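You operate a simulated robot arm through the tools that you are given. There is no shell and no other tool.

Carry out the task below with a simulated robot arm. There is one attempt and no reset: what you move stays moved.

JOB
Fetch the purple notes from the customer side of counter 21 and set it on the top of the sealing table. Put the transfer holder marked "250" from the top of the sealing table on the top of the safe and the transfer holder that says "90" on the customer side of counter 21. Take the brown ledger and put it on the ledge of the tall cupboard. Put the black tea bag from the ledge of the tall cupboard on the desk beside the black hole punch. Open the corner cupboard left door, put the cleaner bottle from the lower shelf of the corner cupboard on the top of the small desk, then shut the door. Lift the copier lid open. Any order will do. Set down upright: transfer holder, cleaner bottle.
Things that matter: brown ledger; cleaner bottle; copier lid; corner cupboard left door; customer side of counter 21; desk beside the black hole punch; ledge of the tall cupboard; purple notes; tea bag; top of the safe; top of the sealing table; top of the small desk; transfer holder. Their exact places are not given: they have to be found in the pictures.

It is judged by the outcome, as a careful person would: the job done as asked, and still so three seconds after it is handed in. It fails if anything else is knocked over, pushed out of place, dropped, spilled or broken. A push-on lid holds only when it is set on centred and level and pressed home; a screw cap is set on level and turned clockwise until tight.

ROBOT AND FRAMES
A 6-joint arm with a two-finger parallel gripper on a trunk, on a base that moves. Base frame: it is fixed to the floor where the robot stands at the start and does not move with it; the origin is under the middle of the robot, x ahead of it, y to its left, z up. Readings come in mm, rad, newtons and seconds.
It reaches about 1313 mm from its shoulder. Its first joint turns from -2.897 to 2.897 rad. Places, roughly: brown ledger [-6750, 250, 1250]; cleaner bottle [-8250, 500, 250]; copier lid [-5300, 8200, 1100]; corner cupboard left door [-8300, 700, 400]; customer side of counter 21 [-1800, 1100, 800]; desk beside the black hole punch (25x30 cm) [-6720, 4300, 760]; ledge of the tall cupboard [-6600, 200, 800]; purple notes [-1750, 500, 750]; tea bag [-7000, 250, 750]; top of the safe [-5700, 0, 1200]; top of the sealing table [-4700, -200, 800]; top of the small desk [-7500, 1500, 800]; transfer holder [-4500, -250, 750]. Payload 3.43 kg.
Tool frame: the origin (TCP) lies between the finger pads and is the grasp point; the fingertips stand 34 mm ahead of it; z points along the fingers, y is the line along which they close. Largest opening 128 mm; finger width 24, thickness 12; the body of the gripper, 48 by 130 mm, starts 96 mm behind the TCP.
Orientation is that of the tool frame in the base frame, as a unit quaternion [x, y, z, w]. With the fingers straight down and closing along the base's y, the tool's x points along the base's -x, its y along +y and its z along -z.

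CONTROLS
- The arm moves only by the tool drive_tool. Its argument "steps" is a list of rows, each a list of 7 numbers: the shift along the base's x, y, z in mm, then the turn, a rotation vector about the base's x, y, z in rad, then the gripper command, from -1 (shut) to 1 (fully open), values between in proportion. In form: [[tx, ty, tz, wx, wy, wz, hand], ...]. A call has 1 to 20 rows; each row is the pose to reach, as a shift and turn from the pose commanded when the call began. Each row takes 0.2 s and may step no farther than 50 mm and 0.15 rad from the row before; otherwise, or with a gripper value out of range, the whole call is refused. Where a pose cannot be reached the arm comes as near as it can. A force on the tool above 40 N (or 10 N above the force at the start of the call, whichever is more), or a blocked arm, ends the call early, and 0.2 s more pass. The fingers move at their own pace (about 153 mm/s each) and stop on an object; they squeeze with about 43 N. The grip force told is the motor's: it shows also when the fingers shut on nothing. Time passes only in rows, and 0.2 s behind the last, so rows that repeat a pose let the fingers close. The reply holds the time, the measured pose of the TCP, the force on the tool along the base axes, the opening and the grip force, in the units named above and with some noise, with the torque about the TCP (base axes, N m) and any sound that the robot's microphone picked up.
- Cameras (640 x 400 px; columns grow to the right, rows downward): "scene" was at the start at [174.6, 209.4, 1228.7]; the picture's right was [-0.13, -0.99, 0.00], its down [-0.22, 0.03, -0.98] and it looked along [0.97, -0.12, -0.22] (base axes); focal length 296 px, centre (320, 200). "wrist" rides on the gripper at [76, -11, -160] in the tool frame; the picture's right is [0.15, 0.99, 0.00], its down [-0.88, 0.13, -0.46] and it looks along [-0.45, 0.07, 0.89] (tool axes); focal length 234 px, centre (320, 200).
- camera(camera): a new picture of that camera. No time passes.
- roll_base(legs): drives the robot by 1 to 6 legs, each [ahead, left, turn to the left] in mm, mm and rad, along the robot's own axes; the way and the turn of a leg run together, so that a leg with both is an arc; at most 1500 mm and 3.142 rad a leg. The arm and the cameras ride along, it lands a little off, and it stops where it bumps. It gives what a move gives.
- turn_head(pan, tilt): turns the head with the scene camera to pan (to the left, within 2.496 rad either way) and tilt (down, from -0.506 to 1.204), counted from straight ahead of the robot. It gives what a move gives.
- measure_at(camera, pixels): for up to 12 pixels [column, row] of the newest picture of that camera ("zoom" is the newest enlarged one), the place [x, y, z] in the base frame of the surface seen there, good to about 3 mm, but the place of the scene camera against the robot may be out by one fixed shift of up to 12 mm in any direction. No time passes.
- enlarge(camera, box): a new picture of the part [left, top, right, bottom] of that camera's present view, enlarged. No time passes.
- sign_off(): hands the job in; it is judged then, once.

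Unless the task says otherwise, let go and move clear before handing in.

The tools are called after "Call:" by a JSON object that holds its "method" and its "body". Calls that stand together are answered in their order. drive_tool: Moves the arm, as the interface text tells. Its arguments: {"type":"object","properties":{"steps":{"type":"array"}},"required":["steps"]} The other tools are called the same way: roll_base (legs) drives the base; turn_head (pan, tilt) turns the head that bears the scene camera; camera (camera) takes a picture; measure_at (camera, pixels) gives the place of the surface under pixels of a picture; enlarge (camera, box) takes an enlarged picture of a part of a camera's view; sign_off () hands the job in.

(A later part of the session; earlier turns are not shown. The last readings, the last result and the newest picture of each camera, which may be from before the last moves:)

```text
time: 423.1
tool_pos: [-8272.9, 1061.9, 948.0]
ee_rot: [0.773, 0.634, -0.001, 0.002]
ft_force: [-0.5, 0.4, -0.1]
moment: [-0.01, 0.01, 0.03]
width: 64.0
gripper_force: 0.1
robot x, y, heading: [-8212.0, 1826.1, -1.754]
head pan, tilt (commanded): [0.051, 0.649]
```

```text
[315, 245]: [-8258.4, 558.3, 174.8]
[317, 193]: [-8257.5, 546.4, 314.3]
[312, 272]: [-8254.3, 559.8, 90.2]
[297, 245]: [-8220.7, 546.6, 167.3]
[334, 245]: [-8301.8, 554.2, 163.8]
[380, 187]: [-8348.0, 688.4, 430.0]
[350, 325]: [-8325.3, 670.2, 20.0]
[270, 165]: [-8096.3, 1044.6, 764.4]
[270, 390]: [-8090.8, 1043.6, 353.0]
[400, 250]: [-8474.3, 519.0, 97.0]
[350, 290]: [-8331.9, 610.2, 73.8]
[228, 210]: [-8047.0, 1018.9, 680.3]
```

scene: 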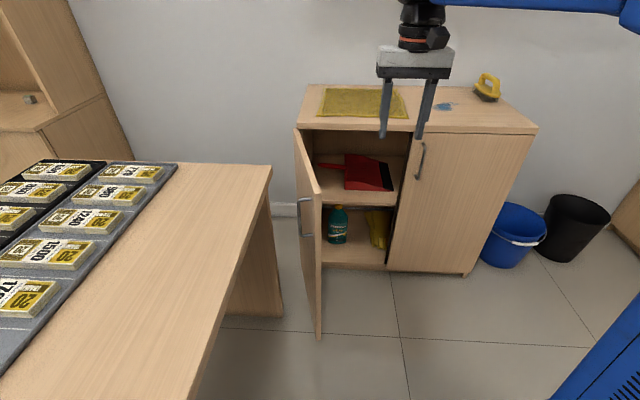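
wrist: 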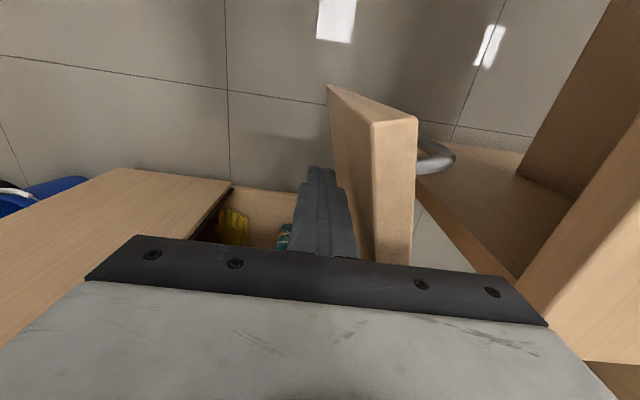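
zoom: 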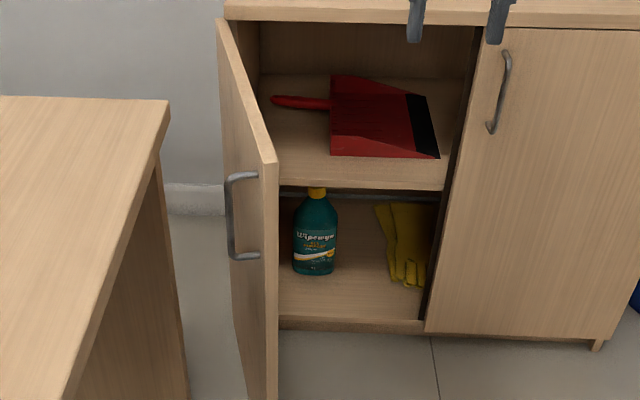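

The bottle (about 82 mm wide, z 80–320) stands around u 8212, v -1032…-1110, under a shelf at z≈432. I'll need a level hand coming in low, so I'll back off and shift left a bit (keeping clear of the small desk) to reconfigure the arm.

Call:
{"method": "roll_base", "body": {"legs": [[-360, 0, -0.006], [0, 100, 0]]}}

Call:
{"method": "turn_head", "body": {"pan": 0.3, "tilt": 1.0}}

Call:
{"method": "camera", "body": {"camera": "scene"}}

```text
time: 426.2
tool_pos: [-8107.4, 1406.2, 947.6]
ee_rot: [0.774, 0.633, 0.0, 0.002]
ft_force: [0.1, 0.1, 0.1]
moment: [0.01, 0.0, 0.01]
width: 63.9
gripper_force: 0.0
robot x, y, heading: [-8041.7, 2165.8, -1.762]
head pan, tilt (commanded): [0.051, 0.649]
```

```text
time: 427.0
tool_pos: [-8106.6, 1404.9, 948.2]
ee_rot: [0.774, 0.633, 0.0, 0.001]
ft_force: [-0.4, -0.3, -0.3]
moment: [0.01, 0.0, -0.02]
width: 63.7
gripper_force: 0.0
robot x, y, heading: [-8044.0, 2170.3, -1.762]
head pan, tilt (commanded): [0.3, 1.0]
```

```text
taken
```

scene: 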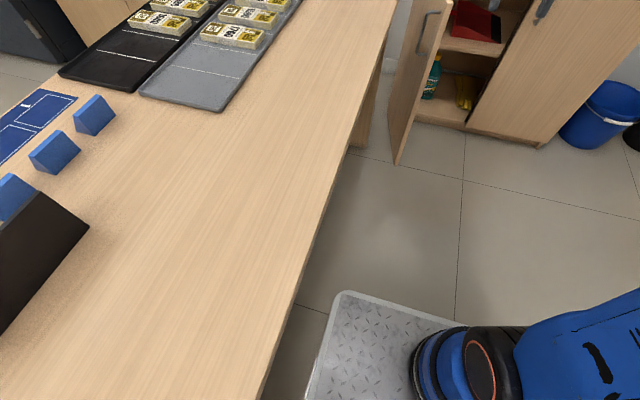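

The base has about 60 mm of clearance to the desk. I'll now pitch the hand up to nearly level while extending forward at about z 1050.

Call:
{"method": "drive_tool", "body": {"steps": [[-5.3, -17.8, 10, -0.137, 0.0267, 0, 0], [-10.6, -35.6, 20, -0.274, 0.0534, 0, 0], [-15.9, -53.4, 30, -0.411, 0.0801, 0, 0], [-21.2, -71.2, 40, -0.548, 0.1068, 0, 0], [-26.5, -89, 50, -0.685, 0.1335, 0, 0], [-31.8, -106.8, 60, -0.822, 0.1602, 0, 0], [-37.1, -124.6, 70, -0.959, 0.1869, 0, 0], [-42.4, -142.4, 80, -1.096, 0.2136, 0, 0.4], [-47.7, -160.2, 90, -1.233, 0.2403, 0, 0.8], [-53, -178, 100, -1.37, 0.267, 0, 1]]}}

Call:
{"method": "drive_tool", "body": {"steps": [[0, 0, 0, 0, 0, 0.045, 1], [0, 0, 0, 0, 0, 0.085, 1], [0, 0, 0, 0, 0, 0.085, 1]]}}

Call:
{"method": "camera", "body": {"camera": "scene"}}

```text
time: 429.2
tool_pos: [-8160.6, 1225.7, 1047.4]
ee_rot: [0.594, 0.484, -0.493, 0.413]
ft_force: [-0.1, 0.3, 0.3]
moment: [0.06, -0.02, -0.02]
width: 127.9
gripper_force: 0.1
robot x, y, heading: [-8040.9, 2174.2, -1.76]
head pan, tilt (commanded): [0.3, 1.0]
```

```text
time: 430.0
tool_pos: [-8160.2, 1227.3, 1048.7]
ee_rot: [0.572, 0.51, -0.476, 0.432]
ft_force: [0.6, 0.4, 0.4]
moment: [0.01, 0.01, 0.0]
width: 128.0
gripper_force: 0.0
robot x, y, heading: [-8046.9, 2170.2, -1.756]
head pan, tilt (commanded): [0.3, 1.0]
```

```text
taken
```

scene: 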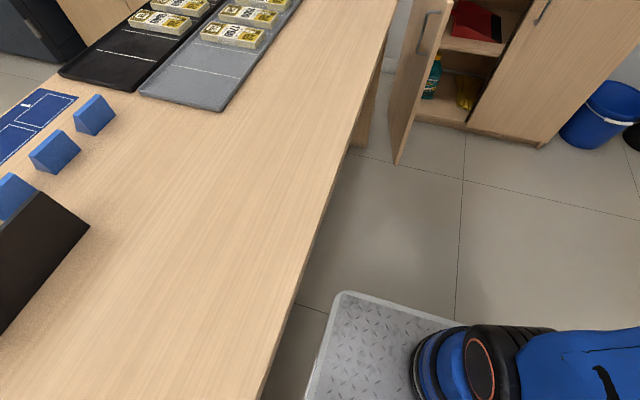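

Posture fine: level (-10°) and radially aligned. I'll lower while extending and watch for reach warnings.

Call:
{"method": "drive_tool", "body": {"steps": [[-2.1, -19.9, -40, 0, 0, 0, 1], [-4.2, -39.8, -80, 0, 0, 0, 1], [-6.3, -59.7, -120, 0, 0, 0, 1], [-8.4, -79.6, -160, 0, 0, 0, 1], [-10.5, -99.4, -200, 0, 0, 0, 1], [-12.7, -119.3, -240, 0, 0, 0, 1], [-14.8, -139.2, -280, 0, 0, 0, 1], [-16.9, -159.1, -320, 0, 0, 0, 1]]}}

Call:
{"method": "camera", "body": {"camera": "wrist"}}

```text
time: 431.7
tool_pos: [-8161.5, 1085.7, 765.7]
ee_rot: [0.574, 0.505, -0.48, 0.43]
ft_force: [-0.9, 38.2, 13.3]
moment: [-0.81, -0.94, 2.56]
width: 124.7
gripper_force: 0.1
out of reach, approached as far as the arm can: row 7, 8
robot x, y, heading: [-8043.8, 2167.8, -1.76]
head pan, tilt (commanded): [0.3, 1.0]
stopped in row 8: the force on the tool passed its limit at 112 N (the readings are from after the stop); the commanded pose is now the measured one
```

```text
taken
```

wrist: 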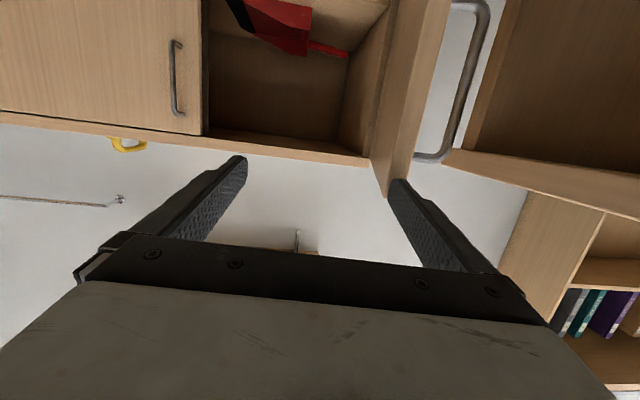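

My open left finger touched the door's free edge (112 N). I'll back off straight, then choose an approach from further right at a slight angle so the hand clears the door.

Call:
{"method": "roll_base", "body": {"legs": [[-150, 0, 0]]}}

Call:
{"method": "turn_head", "body": {"pan": 0.1, "tilt": 0.6}}

Call:
{"method": "camera", "body": {"camera": "scene"}}

Call:
{"method": "measure_at", "body": {"camera": "scene", "pixels": [[300, 150], [310, 180], [320, 200], [330, 160]]}}

```text
time: 433.1
tool_pos: [-8136.3, 1233.6, 762.7]
ee_rot: [0.575, 0.504, -0.482, 0.428]
ft_force: [0.0, 0.6, 0.5]
moment: [-0.01, -0.01, -0.01]
width: 127.7
gripper_force: 0.0
robot x, y, heading: [-8016.0, 2316.4, -1.765]
head pan, tilt (commanded): [0.3, 1.0]
```

```text
time: 433.9
tool_pos: [-8136.3, 1234.1, 762.3]
ee_rot: [0.574, 0.505, -0.481, 0.429]
ft_force: [0.0, 0.5, -0.4]
moment: [-0.03, -0.01, 0.01]
width: 128.1
gripper_force: 0.1
robot x, y, heading: [-8015.6, 2317.8, -1.766]
head pan, tilt (commanded): [0.099, 0.6]
```

```text
taken
```

scene: 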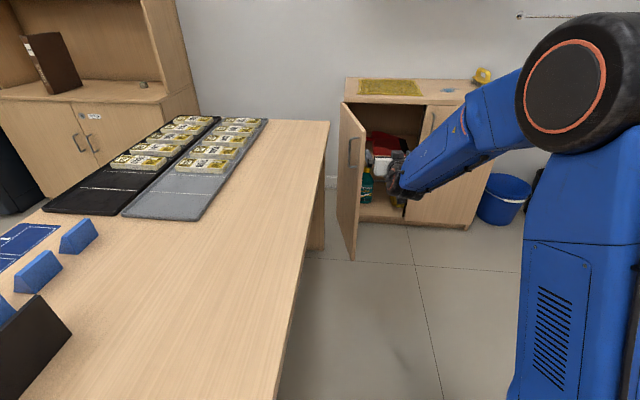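

```text
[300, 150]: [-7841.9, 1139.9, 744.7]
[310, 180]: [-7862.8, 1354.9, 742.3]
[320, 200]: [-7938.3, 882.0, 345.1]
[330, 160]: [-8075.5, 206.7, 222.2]
```

The door and everything else are unchanged. I'll strafe right 270 mm and turn left 0.2 rad so that my approach line to the bottle clears the door edge.

Call:
{"method": "roll_base", "body": {"legs": [[0, -270, 0], [0, 0, 0.203]]}}

Call:
{"method": "drive_tool", "body": {"steps": [[-15, -2, 0, 0, 0, -0.015, 1], [-30, -4, 0, 0, 0, -0.03, 1], [-45, -4, 0, 0, 0, -0.045, 1], [-60, -3, 0, 0, 0, -0.06, 1], [-75, -2, 0, 0, 0, -0.074, 1], [-92, -1, 0, 0, 0, -0.074, 1], [-92, -1, 0, 0, 0, -0.074, 1]]}}

Call:
{"method": "camera", "body": {"camera": "scene"}}

```text
time: 436.6
tool_pos: [-8180.6, 1285.4, 762.5]
ee_rot: [0.521, 0.56, -0.434, 0.475]
ft_force: [0.7, 0.1, 0.1]
moment: [0.0, 0.02, 0.03]
width: 128.0
gripper_force: 0.1
robot x, y, heading: [-8283.0, 2369.2, -1.557]
head pan, tilt (commanded): [0.099, 0.6]
```

```text
time: 438.2
tool_pos: [-8260.3, 1283.9, 765.1]
ee_rot: [0.546, 0.538, -0.456, 0.453]
ft_force: [0.3, -0.5, 0.4]
moment: [-0.06, 0.05, -0.02]
width: 128.0
gripper_force: 0.1
out of reach, approached as far as the arm can: row 5, 6, 7
robot x, y, heading: [-8280.1, 2370.8, -1.563]
head pan, tilt (commanded): [0.099, 0.6]
```

```text
taken
```

scene: 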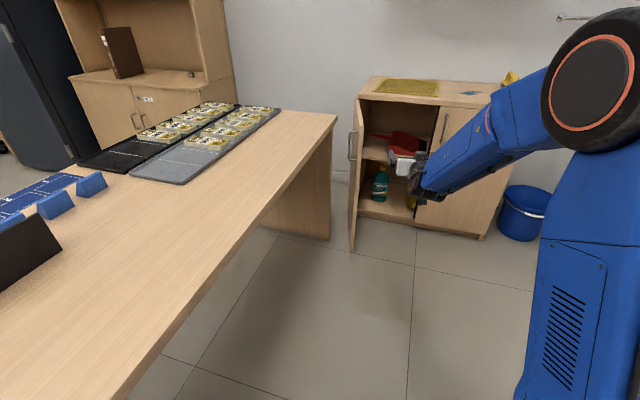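

Close to aligned now (11 mm left, 0.018 rad). I'll correct those and continue lowering in small steps to let the wrist settle in its other configuration.

Call:
{"method": "drive_tool", "body": {"steps": [[-4, 0, 0, 0, 0, 0.006, 1], [-8, 0, 0, 0, 0, 0.012, 1], [-11.5, 0, 0, 0, 0, 0.018, 1], [-11.5, 0, -20, 0, 0, 0.018, 1], [-11.5, -5, -45, 0, 0, 0.018, 1], [-11.5, -10, -70, 0, 0, 0.018, 1], [-11.5, -15, -95, 0, 0, 0.018, 1]]}}

Call:
{"method": "camera", "body": {"camera": "scene"}}

Call:
{"method": "camera", "body": {"camera": "wrist"}}

```text
time: 439.8
tool_pos: [-8239.7, 1277.0, 668.5]
ee_rot: [0.552, 0.53, -0.454, 0.456]
ft_force: [-0.3, -1.0, 0.4]
moment: [0.06, 0.03, 0.03]
width: 127.8
gripper_force: 0.0
out of reach, approached as far as the arm can: row 1, 2, 3, 4, 5, 6, 7
robot x, y, heading: [-8283.2, 2374.7, -1.562]
head pan, tilt (commanded): [0.099, 0.6]
```

```text
taken
```

scene: 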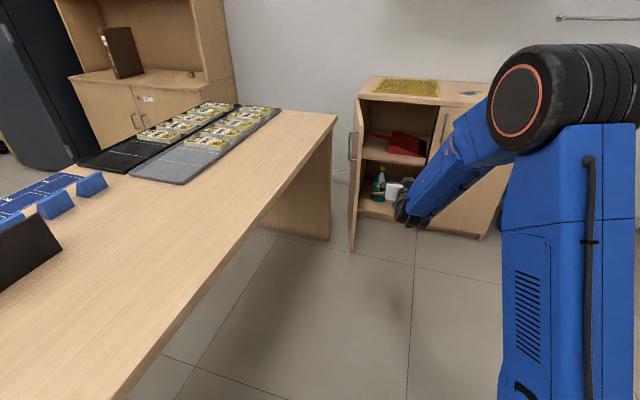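

```text
taken
```

wrist: 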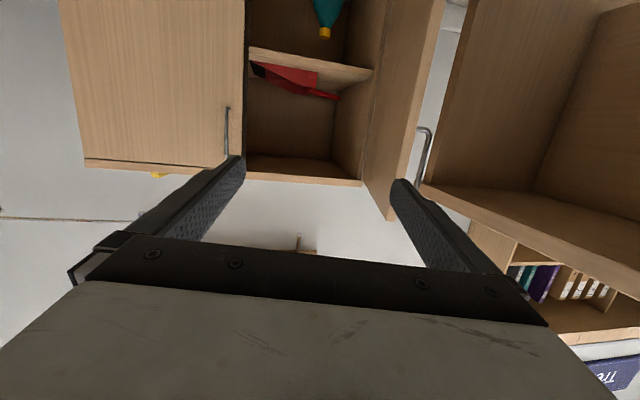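

The IK keeps pushing the hand sideways instead of flipping the wrist. I'll take it around deliberately: pitch down, swing left, then up and back to straight — all in free space. First pitch down 60°.

Call:
{"method": "drive_tool", "body": {"steps": [[-4, 4, 2, 0.131, -0.0028, 0, 0.5], [-8, 8, 4, 0.262, -0.0057, 0, 0.5], [-12, 12, 6, 0.393, -0.0085, 0, 0.5], [-17, 16, 8, 0.524, -0.0113, 0, 0.5], [-21, 20, 10, 0.654, -0.0141, 0, 0.5], [-25, 24, 12, 0.785, -0.017, 0, 0.5], [-30, 28, 14, 0.916, -0.0198, 0, 0.5], [-34, 32, 16, 1.047, -0.0226, 0, 0.5], [-34, 32, 16, 1.047, -0.0226, 0, 0.5]]}}

Call:
{"method": "camera", "body": {"camera": "scene"}}

```text
time: 441.8
tool_pos: [-8276.4, 1305.5, 687.7]
ee_rot: [0.701, 0.691, -0.109, 0.138]
ft_force: [0.6, 0.4, 0.0]
moment: [-0.01, 0.03, 0.0]
width: 96.0
gripper_force: 0.0
out of reach, approached as far as the arm can: row 1, 5, 6, 7
robot x, y, heading: [-8281.8, 2373.2, -1.566]
head pan, tilt (commanded): [0.099, 0.6]
```

```text
taken
```

scene: 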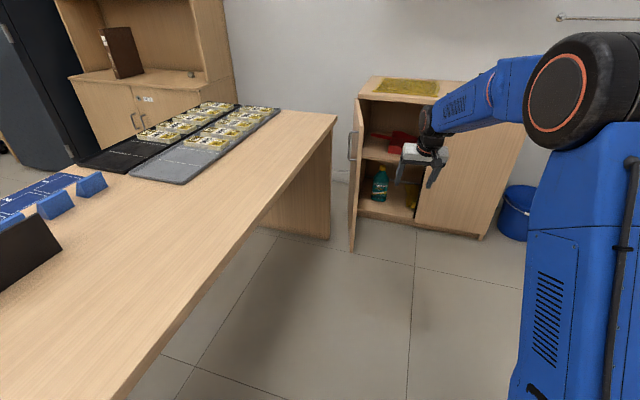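

Now swing the hand to the left side of the forearm (call B).

Call:
{"method": "drive_tool", "body": {"steps": [[0, 0, 0, -0.062, -0.021, 0.115, 0.5], [0, 0, 0, -0.124, -0.042, 0.23, 0.5], [0, 0, 0, -0.186, -0.063, 0.345, 0.5], [0, 0, 0, -0.247, -0.084, 0.459, 0.5], [0, 0, 0, -0.309, -0.105, 0.574, 0.5], [0, 0, 0, -0.371, -0.126, 0.689, 0.5], [0, 0, 0, -0.371, -0.126, 0.689, 0.5]]}}

Call:
{"method": "drive_tool", "body": {"steps": [[0, 0, 0, -0.0914, -0.0314, -0.096, 0.5], [0, 0, 0, -0.1828, -0.0628, -0.192, 0.5], [0, 0, 0, -0.2742, -0.0942, -0.288, 0.5], [0, 0, 0, -0.3655, -0.1256, -0.3839, 0.5], [0, 0, 0, -0.4569, -0.157, -0.4799, 0.5], [0, 0, 0, -0.5483, -0.1884, -0.5759, 0.5], [0, 0, 0, -0.6397, -0.2198, -0.6719, 0.5], [0, 0, 0, -0.6397, -0.2198, -0.6719, 0.5]]}}

Call:
{"method": "camera", "body": {"camera": "scene"}}

```text
time: 443.4
tool_pos: [-8275.0, 1305.4, 687.3]
ee_rot: [0.398, 0.844, -0.137, 0.332]
ft_force: [0.7, -0.3, 0.5]
moment: [-0.02, 0.01, 0.01]
width: 95.7
gripper_force: 0.0
robot x, y, heading: [-8284.2, 2371.9, -1.561]
head pan, tilt (commanded): [0.099, 0.6]
```

```text
time: 445.2
tool_pos: [-8274.9, 1305.2, 687.7]
ee_rot: [0.509, 0.646, -0.367, 0.436]
ft_force: [-0.8, 0.7, -0.6]
moment: [0.0, 0.0, 0.04]
width: 96.0
gripper_force: 0.1
out of reach, approached as far as the arm can: row 6, 7, 8
robot x, y, heading: [-8283.1, 2369.8, -1.56]
head pan, tilt (commanded): [0.099, 0.6]
```

```text
taken
```

scene: 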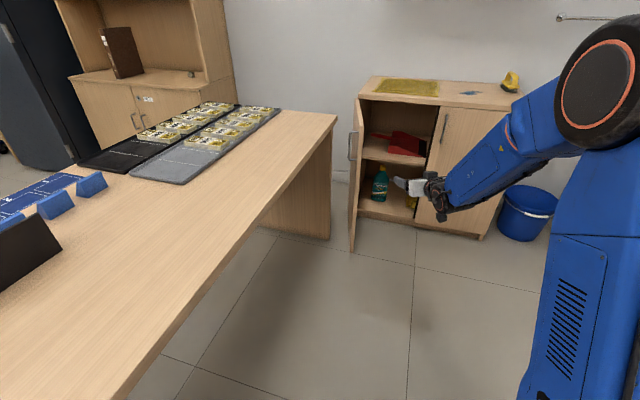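

The wrist can only bend this way with the hand turned some 10–15° to the left of the arm's plane, so I'll plan the approach that way: robot facing south, hand pointing left-forward. First turn the base back to south and check.

Call:
{"method": "roll_base", "body": {"legs": [[0, 0, -0.203], [200, 0, 0]]}}

Call:
{"method": "drive_tool", "body": {"steps": [[20, -8, 0, 0, 0, 0.04, 0.8], [45, -15, 0, 0, 0, 0.08, 1], [70, -22, 0, 0, 0, 0.12, 1], [95, -29, 0, 0, 0, 0.16, 1], [120, -36, 0, 0, 0, 0.2, 1], [145, -43, 0, 0, 0, 0.24, 1], [170, -50, 0, 0, 0, 0.26, 1], [195, -55, 0, 0, 0, 0.26, 1]]}}

Call:
{"method": "camera", "body": {"camera": "scene"}}

```text
time: 447.6
tool_pos: [-8524.0, 1131.8, 687.3]
ee_rot: [0.57, 0.593, -0.408, 0.397]
ft_force: [0.0, 0.1, 0.4]
moment: [0.0, 0.01, 0.02]
width: 95.9
gripper_force: 0.0
robot x, y, heading: [-8319.5, 2177.3, -1.761]
head pan, tilt (commanded): [0.099, 0.6]
```

```text
time: 449.4
tool_pos: [-8329.8, 1076.1, 687.3]
ee_rot: [0.488, 0.662, -0.352, 0.447]
ft_force: [-0.1, -0.2, -0.1]
moment: [0.03, -0.01, 0.0]
width: 128.1
gripper_force: 0.1
robot x, y, heading: [-8317.9, 2175.6, -1.762]
head pan, tilt (commanded): [0.099, 0.6]
```

```text
taken
```

scene: 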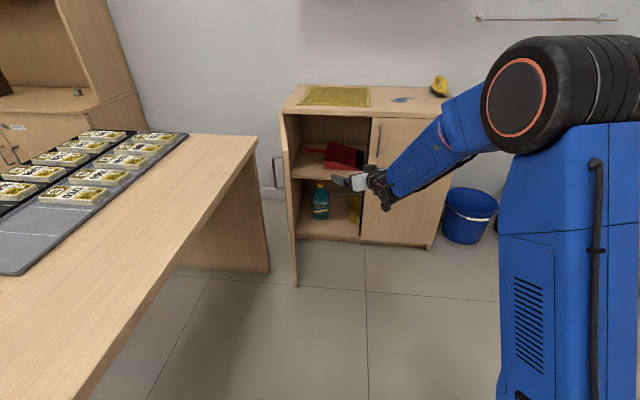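

No warnings now; the hand points 0.46 rad left of south, pitch -21°. I'll lower it step by step toward z≈250.

Call:
{"method": "drive_tool", "body": {"steps": [[-1.7, -8.6, -40, 0, 0, 0, 1], [-3.4, -17.2, -80, 0, 0, 0, 1], [-5.1, -25.8, -120, 0, 0, 0, 1], [-6.8, -34.4, -160, 0, 0, 0, 1], [-8.5, -43, -200, 0, 0, 0, 1], [-10.2, -51.6, -240, 0, 0, 0, 1], [-11.9, -60.2, -280, 0, 0, 0, 1], [-13.6, -68.8, -320, 0, 0, 0, 1], [-15.3, -77.4, -360, 0, 0, 0, 1], [-17, -86, -400, 0, 0, 0, 1], [-18.7, -94.6, -440, 0, 0, 0, 1]]}}

Call:
{"method": "camera", "body": {"camera": "scene"}}

Call:
{"method": "camera", "body": {"camera": "wrist"}}

```text
time: 451.8
tool_pos: [-8340.3, 967.2, 255.4]
ee_rot: [0.508, 0.648, -0.331, 0.46]
ft_force: [-0.4, -0.4, 1.3]
moment: [0.1, 0.01, -0.01]
width: 128.3
gripper_force: 0.1
out of reach, approached as far as the arm can: row 5, 6, 7, 8, 9, 10, 11
robot x, y, heading: [-8319.3, 2177.4, -1.756]
head pan, tilt (commanded): [0.099, 0.6]
```

```text
taken
```

scene: 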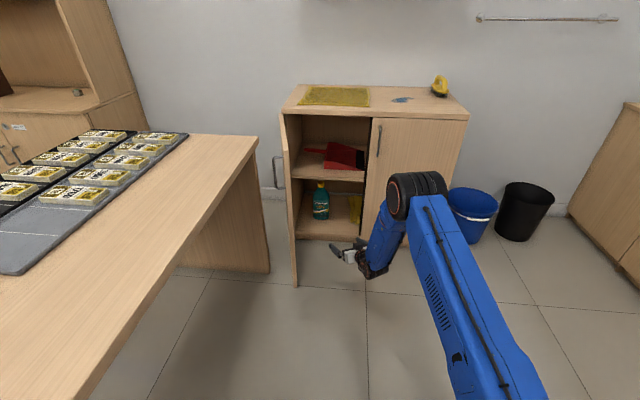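

```text
taken
```

wrist: 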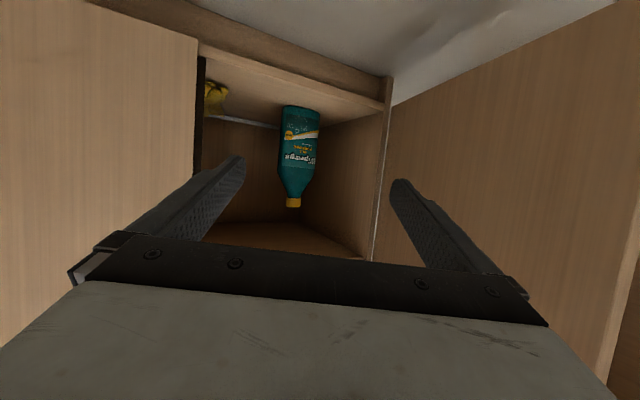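

The hand is low now and the wrist camera sees the teal bottle right between the open fingers at (298,155). I'll measure the bottle precisely.

Call:
{"method": "measure_at", "body": {"camera": "wrist", "pixels": [[298, 120], [283, 120], [317, 122], [298, 160], [280, 160], [315, 160], [293, 202], [300, 108], [292, 195], [250, 95], [380, 100], [300, 90]]}}

Call:
{"method": "enlarge", "body": {"camera": "wrist", "box": [200, 60, 400, 240]}}

```text
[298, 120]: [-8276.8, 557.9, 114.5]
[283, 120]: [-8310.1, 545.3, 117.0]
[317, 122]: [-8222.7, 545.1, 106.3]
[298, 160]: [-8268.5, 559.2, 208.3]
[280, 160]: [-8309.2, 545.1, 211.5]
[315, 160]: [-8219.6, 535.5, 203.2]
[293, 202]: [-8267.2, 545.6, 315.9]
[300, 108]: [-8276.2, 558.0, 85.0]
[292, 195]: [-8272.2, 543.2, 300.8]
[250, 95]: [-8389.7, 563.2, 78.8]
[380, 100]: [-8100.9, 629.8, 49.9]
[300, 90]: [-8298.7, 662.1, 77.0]
```

```text
2.22 times, centred on (300, 150) of wrist
```

zoom: 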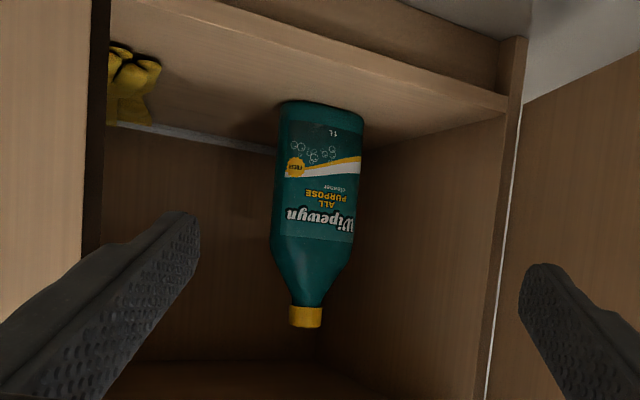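

The bottle is oval (about 90 mm wide, cap at z≈295–320). I'll sample points across it to find its orientation.

Call:
{"method": "measure_at", "body": {"camera": "wrist", "pixels": [[281, 145], [284, 145], [288, 145], [292, 145], [296, 145], [300, 145], [304, 145], [308, 145], [312, 145], [315, 145], [317, 145], [293, 206]]}}

Call:
{"method": "measure_at", "body": {"camera": "scene", "pixels": [[320, 205], [314, 205], [327, 205], [320, 185], [318, 190], [323, 190]]}}

```text
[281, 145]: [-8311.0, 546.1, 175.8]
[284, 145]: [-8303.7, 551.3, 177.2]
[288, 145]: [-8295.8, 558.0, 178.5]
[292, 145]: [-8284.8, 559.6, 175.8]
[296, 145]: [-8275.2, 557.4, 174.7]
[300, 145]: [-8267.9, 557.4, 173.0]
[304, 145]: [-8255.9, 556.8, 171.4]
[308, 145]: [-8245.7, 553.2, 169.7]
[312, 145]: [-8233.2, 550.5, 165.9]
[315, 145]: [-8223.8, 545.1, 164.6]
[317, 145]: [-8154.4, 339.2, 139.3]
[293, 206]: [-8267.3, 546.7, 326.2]
```

```text
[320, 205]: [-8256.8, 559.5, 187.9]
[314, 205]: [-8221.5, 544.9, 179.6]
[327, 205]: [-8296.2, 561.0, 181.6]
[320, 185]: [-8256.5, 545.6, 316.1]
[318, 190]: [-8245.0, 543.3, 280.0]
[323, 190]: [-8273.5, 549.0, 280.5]
```

The bottle's wide side (90 mm) lies along the cupboard front, so I should close exactly along it with the hand pointing straight in. That needs the mirrored wrist bend (hand right of the arm's plane). I'll raise the hand again and go round the other way.

Call:
{"method": "drive_tool", "body": {"steps": [[1.7, 8.6, 40, 0, 0, 0, 0.5], [3.4, 17.2, 80, 0, 0, 0, 0], [5.1, 25.8, 120, 0, 0, 0, 0], [6.8, 34.4, 160, 0, 0, 0, 0], [8.5, 43, 200, 0, 0, 0, 0], [10.2, 51.6, 240, 0, 0, 0, 0], [11.9, 60.2, 280, 0, 0, 0, 0], [13.6, 68.8, 320, 0, 0, 0, 0], [15.3, 77.4, 360, 0, 0, 0, 0], [17, 86, 400, 0, 0, 0, 0], [18.7, 94.6, 435, 0, 0, 0, 0]]}}

Call:
{"method": "drive_tool", "body": {"steps": [[0, 5, 0, 0.1209, 0.0194, -0.0333, 0], [0, 10, 0, 0.2418, 0.0388, -0.0665, 0], [0, 15, 0, 0.3627, 0.0582, -0.0998, 0], [0, 20, 0, 0.4837, 0.0775, -0.133, 0], [0, 25, 0, 0.6046, 0.0969, -0.1663, 0], [0, 30, 0, 0.7255, 0.1163, -0.1995, 0], [0, 30, 0, 0.8464, 0.1357, -0.2328, 0], [0, 30, 0, 0.8464, 0.1357, -0.2328, 0]]}}

```text
time: 454.1
tool_pos: [-8321.4, 1060.1, 689.1]
ee_rot: [0.509, 0.649, -0.331, 0.458]
ft_force: [-0.2, -0.9, -0.2]
moment: [-0.04, -0.01, -0.02]
width: 64.1
gripper_force: 0.0
robot x, y, heading: [-8319.9, 2178.0, -1.76]
head pan, tilt (commanded): [0.099, 0.6]
```

```text
time: 455.9
tool_pos: [-8321.1, 1090.7, 690.0]
ee_rot: [0.699, 0.694, -0.119, 0.125]
ft_force: [-0.2, 0.2, 1.1]
moment: [0.0, 0.02, -0.01]
width: 64.1
gripper_force: 0.1
out of reach, approached as far as the arm can: row 3, 4
robot x, y, heading: [-8317.8, 2177.7, -1.76]
head pan, tilt (commanded): [0.099, 0.6]
```

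Now swing to the right side of the forearm and then up (mirrored sequence).

Call:
{"method": "drive_tool", "body": {"steps": [[0, 0, 0, -0.0621, 0.0202, -0.1149, 0], [0, 0, 0, -0.1242, 0.0404, -0.2297, 0], [0, 0, 0, -0.1863, 0.0606, -0.3446, 0], [0, 0, 0, -0.2484, 0.0807, -0.4594, 0], [0, 0, 0, -0.3105, 0.1009, -0.5743, 0], [0, 0, 0, -0.3726, 0.1211, -0.6891, 0], [0, 0, 0, -0.3726, 0.1211, -0.6891, 0]]}}

Call:
{"method": "drive_tool", "body": {"steps": [[0, 0, 0, -0.1038, 0.0518, 0.0781, 0], [0, 0, 0, -0.2076, 0.1036, 0.1562, 0], [0, 0, 0, -0.3114, 0.1553, 0.2342, 0], [0, 0, 0, -0.4152, 0.2071, 0.3123, 0], [0, 0, 0, -0.519, 0.2589, 0.3904, 0], [0, 0, 0, -0.519, 0.2589, 0.3904, 0]]}}

Call:
{"method": "camera", "body": {"camera": "scene"}}

```text
time: 457.6
tool_pos: [-8320.2, 1091.5, 688.3]
ee_rot: [0.848, 0.391, -0.318, 0.161]
ft_force: [0.5, 0.1, 0.2]
moment: [-0.01, 0.0, 0.02]
width: 63.9
gripper_force: 0.2
robot x, y, heading: [-8315.1, 2178.9, -1.754]
head pan, tilt (commanded): [0.099, 0.6]
```

```text
time: 458.9
tool_pos: [-8319.9, 1092.9, 689.3]
ee_rot: [0.64, 0.469, -0.476, 0.38]
ft_force: [-0.9, 0.8, 0.1]
moment: [0.03, 0.0, 0.0]
width: 63.8
gripper_force: 0.0
robot x, y, heading: [-8315.9, 2176.1, -1.762]
head pan, tilt (commanded): [0.099, 0.6]
```

```text
taken
```

scene: 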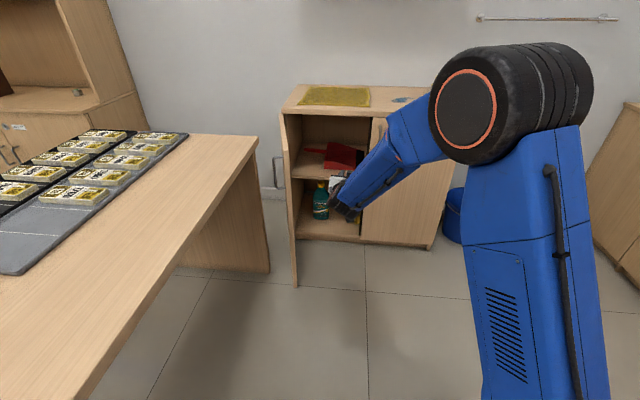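

Now the wrist is bent the other way without warnings (pitch -15°, nearly straight south). I'll straighten the yaw exactly and lower/extend to z≈190.

Call:
{"method": "drive_tool", "body": {"steps": [[1.3, -14, -41.6, 0, 0, 0.0061, 0.5], [2.6, -28, -83.2, 0, 0, 0.0122, 1], [3.9, -42, -124.8, 0, 0, 0.0183, 1], [5.2, -56, -166.4, 0, 0, 0.0243, 1], [6.5, -70, -208, 0, 0, 0.0304, 1], [7.8, -84, -249.6, 0, 0, 0.0365, 1], [9.1, -98, -291.2, 0, 0, 0.0426, 1], [10.4, -112, -332.8, 0, 0, 0.0487, 1], [11.7, -126, -374.4, 0, 0, 0.0548, 1], [13, -140, -416, 0, 0, 0.0608, 1], [14.3, -154, -457.6, 0, 0, 0.0669, 1], [15.6, -168, -499, 0, 0, 0.073, 1]]}}

Call:
{"method": "camera", "body": {"camera": "scene"}}

Call:
{"method": "camera", "body": {"camera": "wrist"}}

```text
time: 461.6
tool_pos: [-8302.4, 923.3, 189.9]
ee_rot: [0.622, 0.492, -0.462, 0.397]
ft_force: [-0.1, -0.3, 0.3]
moment: [0.11, 0.02, -0.01]
width: 127.7
gripper_force: 0.1
robot x, y, heading: [-8320.6, 2179.5, -1.757]
head pan, tilt (commanded): [0.099, 0.6]
```

```text
taken
```

scene: 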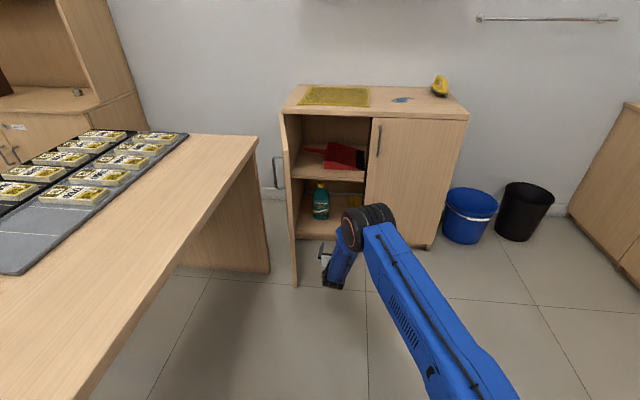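

```text
taken
```

wrist: 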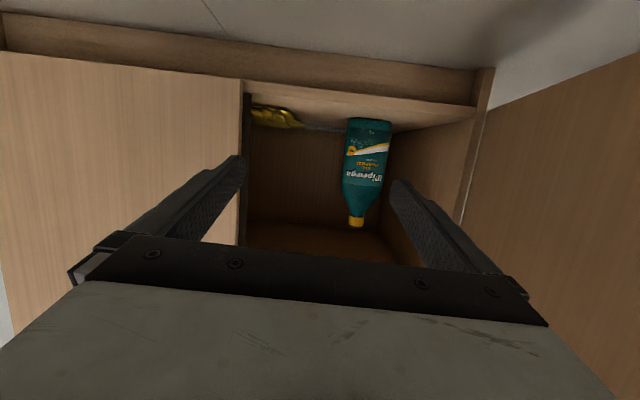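

The hand is level and low without warnings, pointing straight in. I'll roll 180 mm ahead (passing the door's edge while still to the right), then check.

Call:
{"method": "roll_base", "body": {"legs": [[180, 0, -0.004]]}}

Call:
{"method": "camera", "body": {"camera": "wrist"}}

Call:
{"method": "camera", "body": {"camera": "scene"}}

Call:
{"method": "measure_at", "body": {"camera": "wrist", "pixels": [[372, 100], [350, 100], [395, 100], [372, 130], [365, 170], [470, 60], [440, 100], [250, 100]]}}

```text
time: 463.1
tool_pos: [-8340.2, 748.1, 189.7]
ee_rot: [0.623, 0.492, -0.462, 0.396]
ft_force: [0.0, 0.1, 0.2]
moment: [0.0, 0.02, -0.01]
width: 128.0
gripper_force: 0.1
robot x, y, heading: [-8352.3, 2000.5, -1.76]
head pan, tilt (commanded): [0.099, 0.6]
```

```text
taken
```

wrist: 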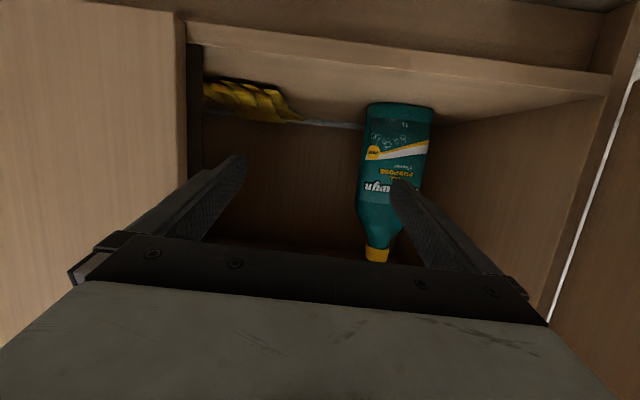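

```text
taken
```

scene: 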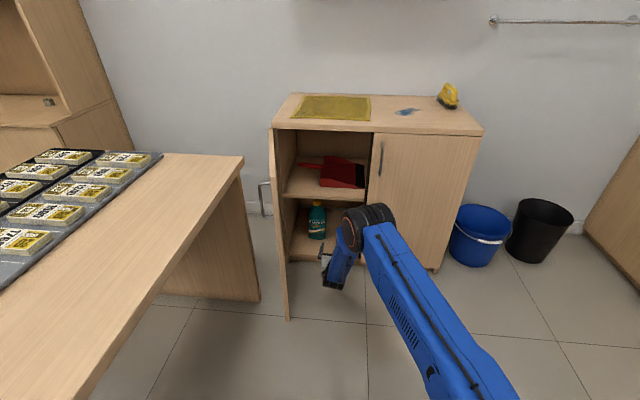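

```text
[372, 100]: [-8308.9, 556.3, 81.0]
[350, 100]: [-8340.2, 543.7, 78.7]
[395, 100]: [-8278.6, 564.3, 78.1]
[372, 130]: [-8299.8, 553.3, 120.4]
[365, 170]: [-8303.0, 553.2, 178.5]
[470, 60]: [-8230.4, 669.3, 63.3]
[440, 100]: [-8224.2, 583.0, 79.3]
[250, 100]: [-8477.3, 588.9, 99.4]
```

Now past the door's edge. I'll measure the bottle sides again and then strafe left onto its centre line.

Call:
{"method": "measure_at", "body": {"camera": "wrist", "pixels": [[364, 140], [370, 140], [380, 140], [395, 140], [410, 140], [420, 140], [427, 140], [376, 255], [385, 150]]}}

Call:
{"method": "roll_base", "body": {"legs": [[0, 105, 0]]}}

Call:
{"method": "camera", "body": {"camera": "wrist"}}

Call:
{"method": "camera", "body": {"camera": "scene"}}

```text
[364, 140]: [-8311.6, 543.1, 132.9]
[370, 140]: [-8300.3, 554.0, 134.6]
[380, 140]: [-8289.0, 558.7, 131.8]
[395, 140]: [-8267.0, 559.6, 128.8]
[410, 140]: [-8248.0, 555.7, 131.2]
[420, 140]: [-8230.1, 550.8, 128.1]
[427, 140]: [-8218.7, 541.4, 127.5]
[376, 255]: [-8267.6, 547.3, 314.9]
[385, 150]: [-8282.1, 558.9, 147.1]
```

```text
time: 464.2
tool_pos: [-8236.1, 729.0, 188.9]
ee_rot: [0.622, 0.493, -0.462, 0.396]
ft_force: [-0.1, 0.9, -0.3]
moment: [-0.01, -0.02, 0.01]
width: 128.0
gripper_force: 0.1
robot x, y, heading: [-8250.6, 1982.5, -1.764]
head pan, tilt (commanded): [0.099, 0.6]
```

```text
taken
```

wrist: 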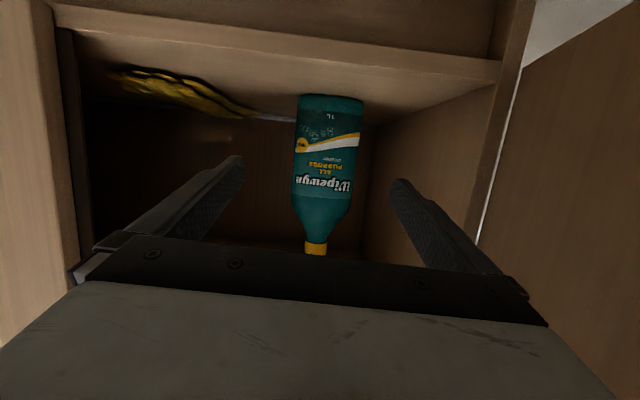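

```text
taken
```

scene: 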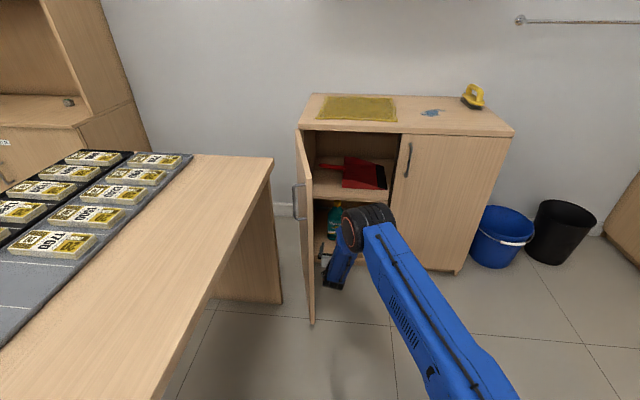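

Bottle centre is u≈8216, 7 mm left of my line. I'll roll 200 mm ahead with that shift to bring it between the fingers.

Call:
{"method": "roll_base", "body": {"legs": [[200, 7, 0]]}}

Call:
{"method": "camera", "body": {"camera": "wrist"}}

Call:
{"method": "camera", "body": {"camera": "scene"}}

```text
time: 465.8
tool_pos: [-8267.0, 534.6, 189.0]
ee_rot: [0.623, 0.492, -0.462, 0.396]
ft_force: [-0.3, 0.2, -0.6]
moment: [0.03, 0.03, 0.01]
width: 128.1
gripper_force: 0.0
robot x, y, heading: [-8281.6, 1784.0, -1.76]
head pan, tilt (commanded): [0.099, 0.6]
```

```text
taken
```

wrist: 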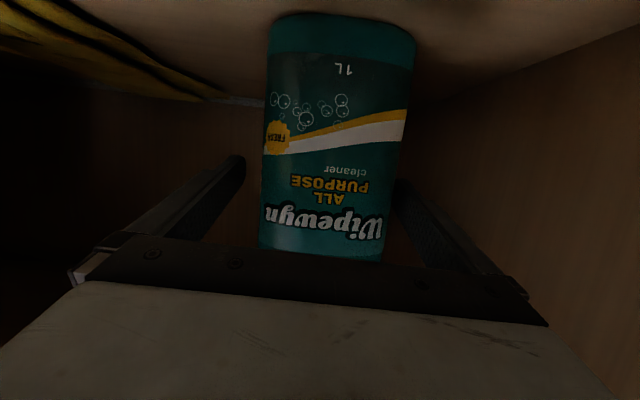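

```text
taken
```

scene: 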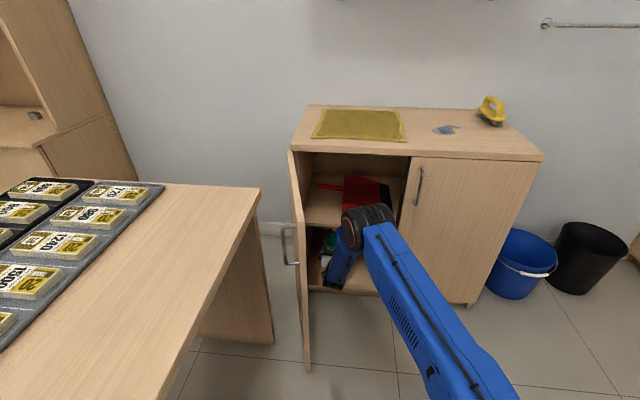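

The bottle sits centred between the fingers. I'll close on it.

Call:
{"method": "drive_tool", "body": {"steps": [[0, 0, 0, 0, 0, 0, 0.7], [0, 0, 0, 0, 0, 0, 0.5], [0, 0, 0, 0, 0, 0, 0.3], [0, 0, 0, 0, 0, 0, -1], [0, 0, 0, 0, 0, 0, -1], [0, 0, 0, 0, 0, 0, -1]]}}

Call:
{"method": "camera", "body": {"camera": "wrist"}}

```text
time: 467.2
tool_pos: [-8267.3, 535.4, 190.1]
ee_rot: [0.622, 0.493, -0.461, 0.397]
ft_force: [6.3, -0.8, 4.8]
moment: [0.0, 0.0, 0.03]
width: 98.8
gripper_force: 42.8
robot x, y, heading: [-8280.1, 1782.9, -1.763]
head pan, tilt (commanded): [0.099, 0.6]
```

```text
taken
```

wrist: 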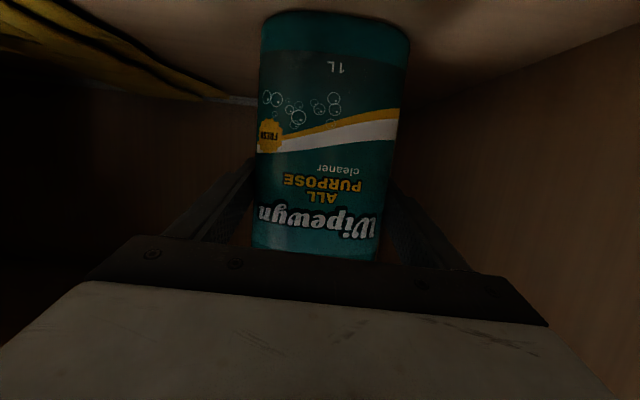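

Gripped at 98.8 mm. I'll lift 20 mm to check the hold.

Call:
{"method": "drive_tool", "body": {"steps": [[0, 0, 5, 0, 0, 0, -1], [0, 0, 12, 0, 0, 0, -1], [0, 0, 20, 0, 0, 0, -1], [0, 0, 25, 0, 0, 0, -1]]}}

Call:
{"method": "camera", "body": {"camera": "wrist"}}

```text
time: 468.2
tool_pos: [-8267.0, 533.9, 213.7]
ee_rot: [0.623, 0.492, -0.462, 0.395]
ft_force: [0.4, 0.3, -9.7]
moment: [0.06, 0.01, -0.02]
width: 98.2
gripper_force: 43.4
robot x, y, heading: [-8279.0, 1789.0, -1.765]
head pan, tilt (commanded): [0.099, 0.6]
```

```text
taken
```

wrist: 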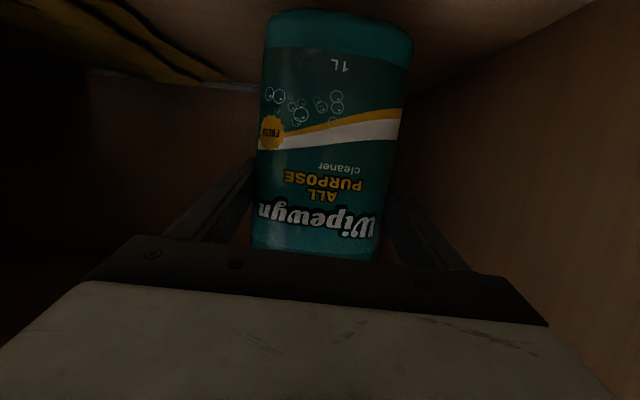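

The bottle lifts cleanly (≈10 N) and stays upright. I'll back out the way I came: straight back, right past the door edge, then further back.

Call:
{"method": "roll_base", "body": {"legs": [[-205, 0, 0], [0, -115, 0], [-430, 0, 0]]}}

Call:
{"method": "camera", "body": {"camera": "wrist"}}

Call:
{"method": "camera", "body": {"camera": "scene"}}

```text
time: 472.9
tool_pos: [-8260.0, 1182.0, 214.7]
ee_rot: [0.623, 0.492, -0.462, 0.395]
ft_force: [0.2, -0.6, -9.7]
moment: [0.06, 0.0, 0.01]
width: 98.2
gripper_force: 43.0
robot x, y, heading: [-8267.2, 2436.0, -1.765]
head pan, tilt (commanded): [0.099, 0.6]
```

```text
taken
```

wrist: 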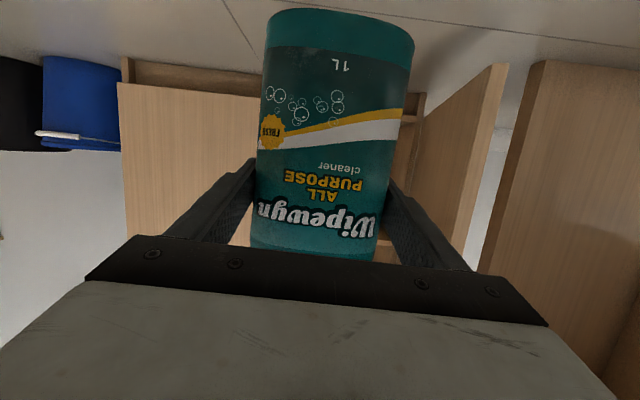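

```text
taken
```

scene: 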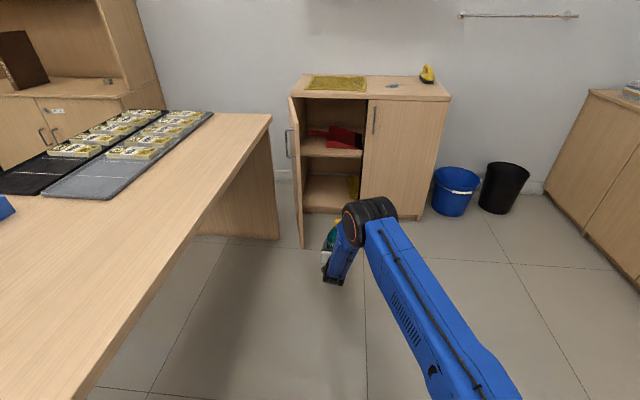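

The bottle is out of the cupboard. I'll raise it straight up (keeping its attitude) to carry height.

Call:
{"method": "drive_tool", "body": {"steps": [[1, 5, 40, 0, 0, 0, -1], [2, 10, 80, 0, 0, 0, -1], [3, 15, 120, 0, 0, 0, -1], [4, 20, 160, 0, 0, 0, -1], [5, 25, 200, 0, 0, 0, -1], [6, 30, 240, 0, 0, 0, -1], [7, 35, 280, 0, 0, 0, -1], [8, 40, 320, 0, 0, 0, -1], [9, 45, 360, 0, 0, 0, -1], [10, 50, 400, 0, 0, 0, -1], [11, 55, 440, 0, 0, 0, -1], [12, 60, 480, 0, 0, 0, -1]]}}

Call:
{"method": "camera", "body": {"camera": "scene"}}

Call:
{"method": "camera", "body": {"camera": "wrist"}}

```text
time: 475.5
tool_pos: [-8246.5, 1244.0, 692.2]
ee_rot: [0.623, 0.493, -0.461, 0.395]
ft_force: [0.6, -0.1, -12.4]
moment: [-0.02, 0.0, -0.01]
width: 98.1
gripper_force: 42.2
robot x, y, heading: [-8271.9, 2438.6, -1.762]
head pan, tilt (commanded): [0.099, 0.6]
```

```text
taken
```

scene: 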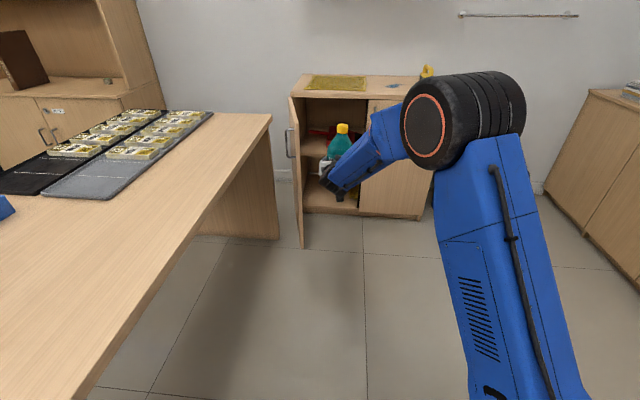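

```text
taken
```

wrist: 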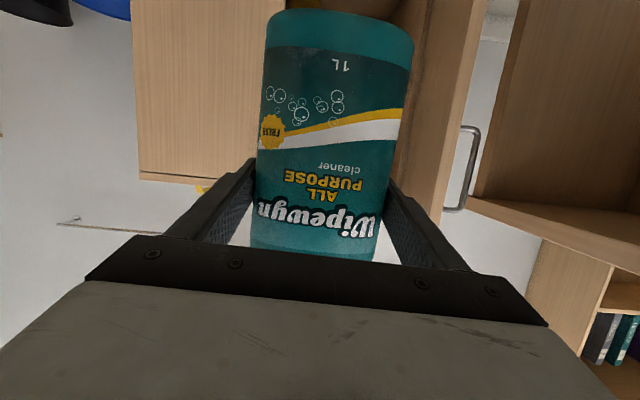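

Going well. I'll raise another 240 mm to z≈930.

Call:
{"method": "drive_tool", "body": {"steps": [[1, 5, 40, 0, 0, 0, -1], [2, 10, 80, 0, 0, 0, -1], [3, 15, 120, 0, 0, 0, -1], [4, 20, 160, 0, 0, 0, -1], [5, 25, 200, 0, 0, 0, -1], [6, 30, 240, 0, 0, 0, -1]]}}

Call:
{"method": "turn_head", "body": {"pan": 0.9, "tilt": 0.5}}

Call:
{"method": "camera", "body": {"camera": "scene"}}

Call:
{"method": "camera", "body": {"camera": "wrist"}}

```text
time: 476.9
tool_pos: [-8241.8, 1270.6, 932.3]
ee_rot: [0.624, 0.493, -0.461, 0.395]
ft_force: [-0.5, 0.3, -10.9]
moment: [0.01, 0.0, -0.04]
width: 98.1
gripper_force: 42.9
robot x, y, heading: [-8272.1, 2436.8, -1.767]
head pan, tilt (commanded): [0.099, 0.6]
```

```text
time: 478.0
tool_pos: [-8241.1, 1270.7, 932.7]
ee_rot: [0.624, 0.491, -0.462, 0.395]
ft_force: [0.5, 0.1, -9.5]
moment: [0.07, -0.01, -0.03]
width: 98.4
gripper_force: 42.6
robot x, y, heading: [-8266.4, 2437.2, -1.766]
head pan, tilt (commanded): [0.901, 0.499]
```

```text
taken
```

scene: 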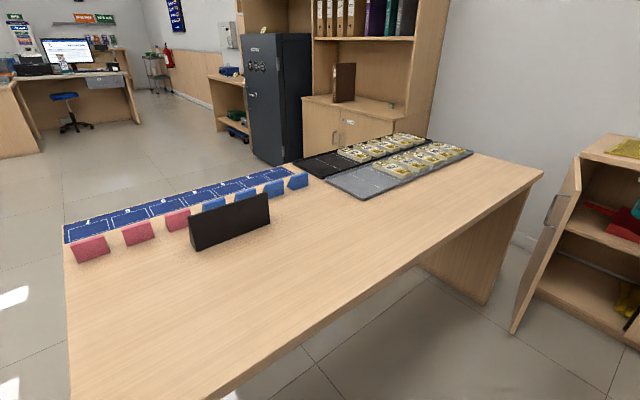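

```text
taken
```

wrist: 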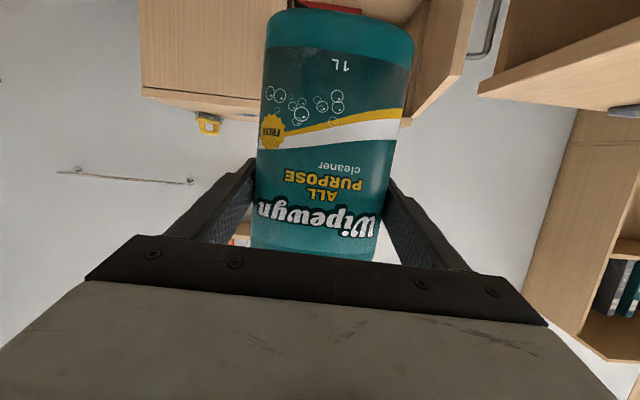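

The near (west) half of the small desk is empty. I'll measure the surface and obstacles there, then reverse north and strafe left so the bottle comes over that free area.

Call:
{"method": "measure_at", "body": {"camera": "scene", "pixels": [[300, 290], [350, 240], [230, 230], [230, 200], [250, 330], [420, 210], [470, 155], [150, 330], [270, 200], [400, 270]]}}

Call:
{"method": "roll_base", "body": {"legs": [[-470, 0, 0.004], [0, 200, 0]]}}

Call:
{"method": "turn_head", "body": {"pan": 0.5, "tilt": 0.6}}

Call:
{"method": "camera", "body": {"camera": "scene"}}

```text
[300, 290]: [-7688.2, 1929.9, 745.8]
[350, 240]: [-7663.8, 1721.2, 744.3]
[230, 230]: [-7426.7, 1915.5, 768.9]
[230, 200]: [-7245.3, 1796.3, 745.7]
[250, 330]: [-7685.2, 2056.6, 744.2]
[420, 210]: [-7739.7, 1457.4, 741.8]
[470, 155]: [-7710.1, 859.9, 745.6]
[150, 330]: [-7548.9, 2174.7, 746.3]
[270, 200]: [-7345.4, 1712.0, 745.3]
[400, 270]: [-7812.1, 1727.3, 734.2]
```

```text
time: 482.0
tool_pos: [-7941.0, 1701.1, 932.0]
ee_rot: [0.62, 0.496, -0.459, 0.399]
ft_force: [-0.1, 0.4, -10.4]
moment: [0.11, -0.03, 0.01]
width: 98.2
gripper_force: 42.9
robot x, y, heading: [-7987.5, 2865.8, -1.747]
head pan, tilt (commanded): [0.901, 0.499]
```

```text
time: 482.9
tool_pos: [-7940.7, 1701.3, 931.8]
ee_rot: [0.62, 0.496, -0.459, 0.399]
ft_force: [0.2, -0.9, -10.2]
moment: [0.05, -0.02, 0.04]
width: 98.2
gripper_force: 43.2
robot x, y, heading: [-7988.7, 2866.9, -1.75]
head pan, tilt (commanded): [0.499, 0.6]
```

```text
taken
```

scene: 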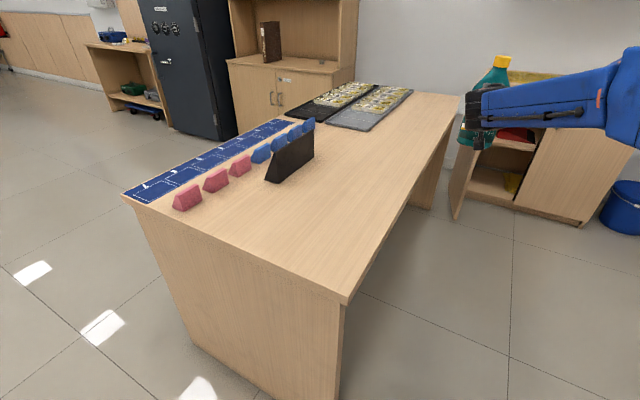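

The free area is confirmed (z≈745–750). I'll strafe left 240 mm to bring the bottle over the desk at about u 7880, v 150.

Call:
{"method": "roll_base", "body": {"legs": [[0, 245, -0.012]]}}

Call:
{"method": "camera", "body": {"camera": "scene"}}

Call:
{"method": "camera", "body": {"camera": "wrist"}}

```text
time: 484.7
tool_pos: [-7713.8, 1654.4, 932.9]
ee_rot: [0.623, 0.492, -0.461, 0.395]
ft_force: [0.6, 0.4, -10.7]
moment: [0.12, -0.02, -0.01]
width: 98.5
gripper_force: 42.5
robot x, y, heading: [-7741.5, 2815.8, -1.765]
head pan, tilt (commanded): [0.499, 0.6]
```

```text
taken
```

scene: 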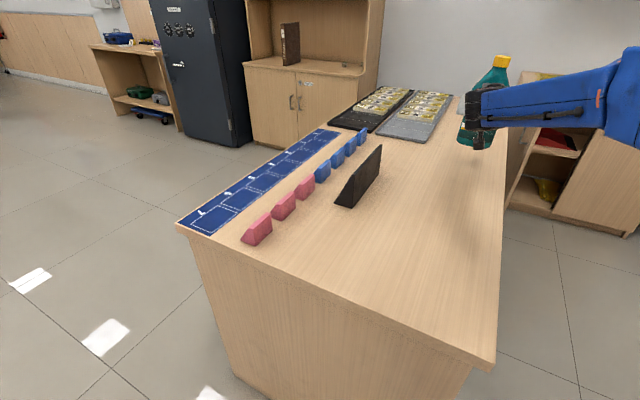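

```text
taken
```

wrist: 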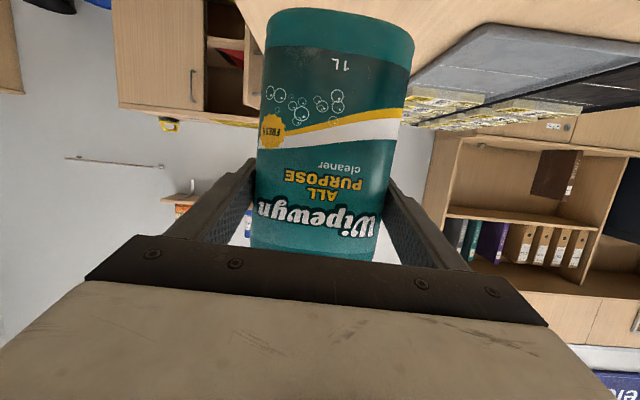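

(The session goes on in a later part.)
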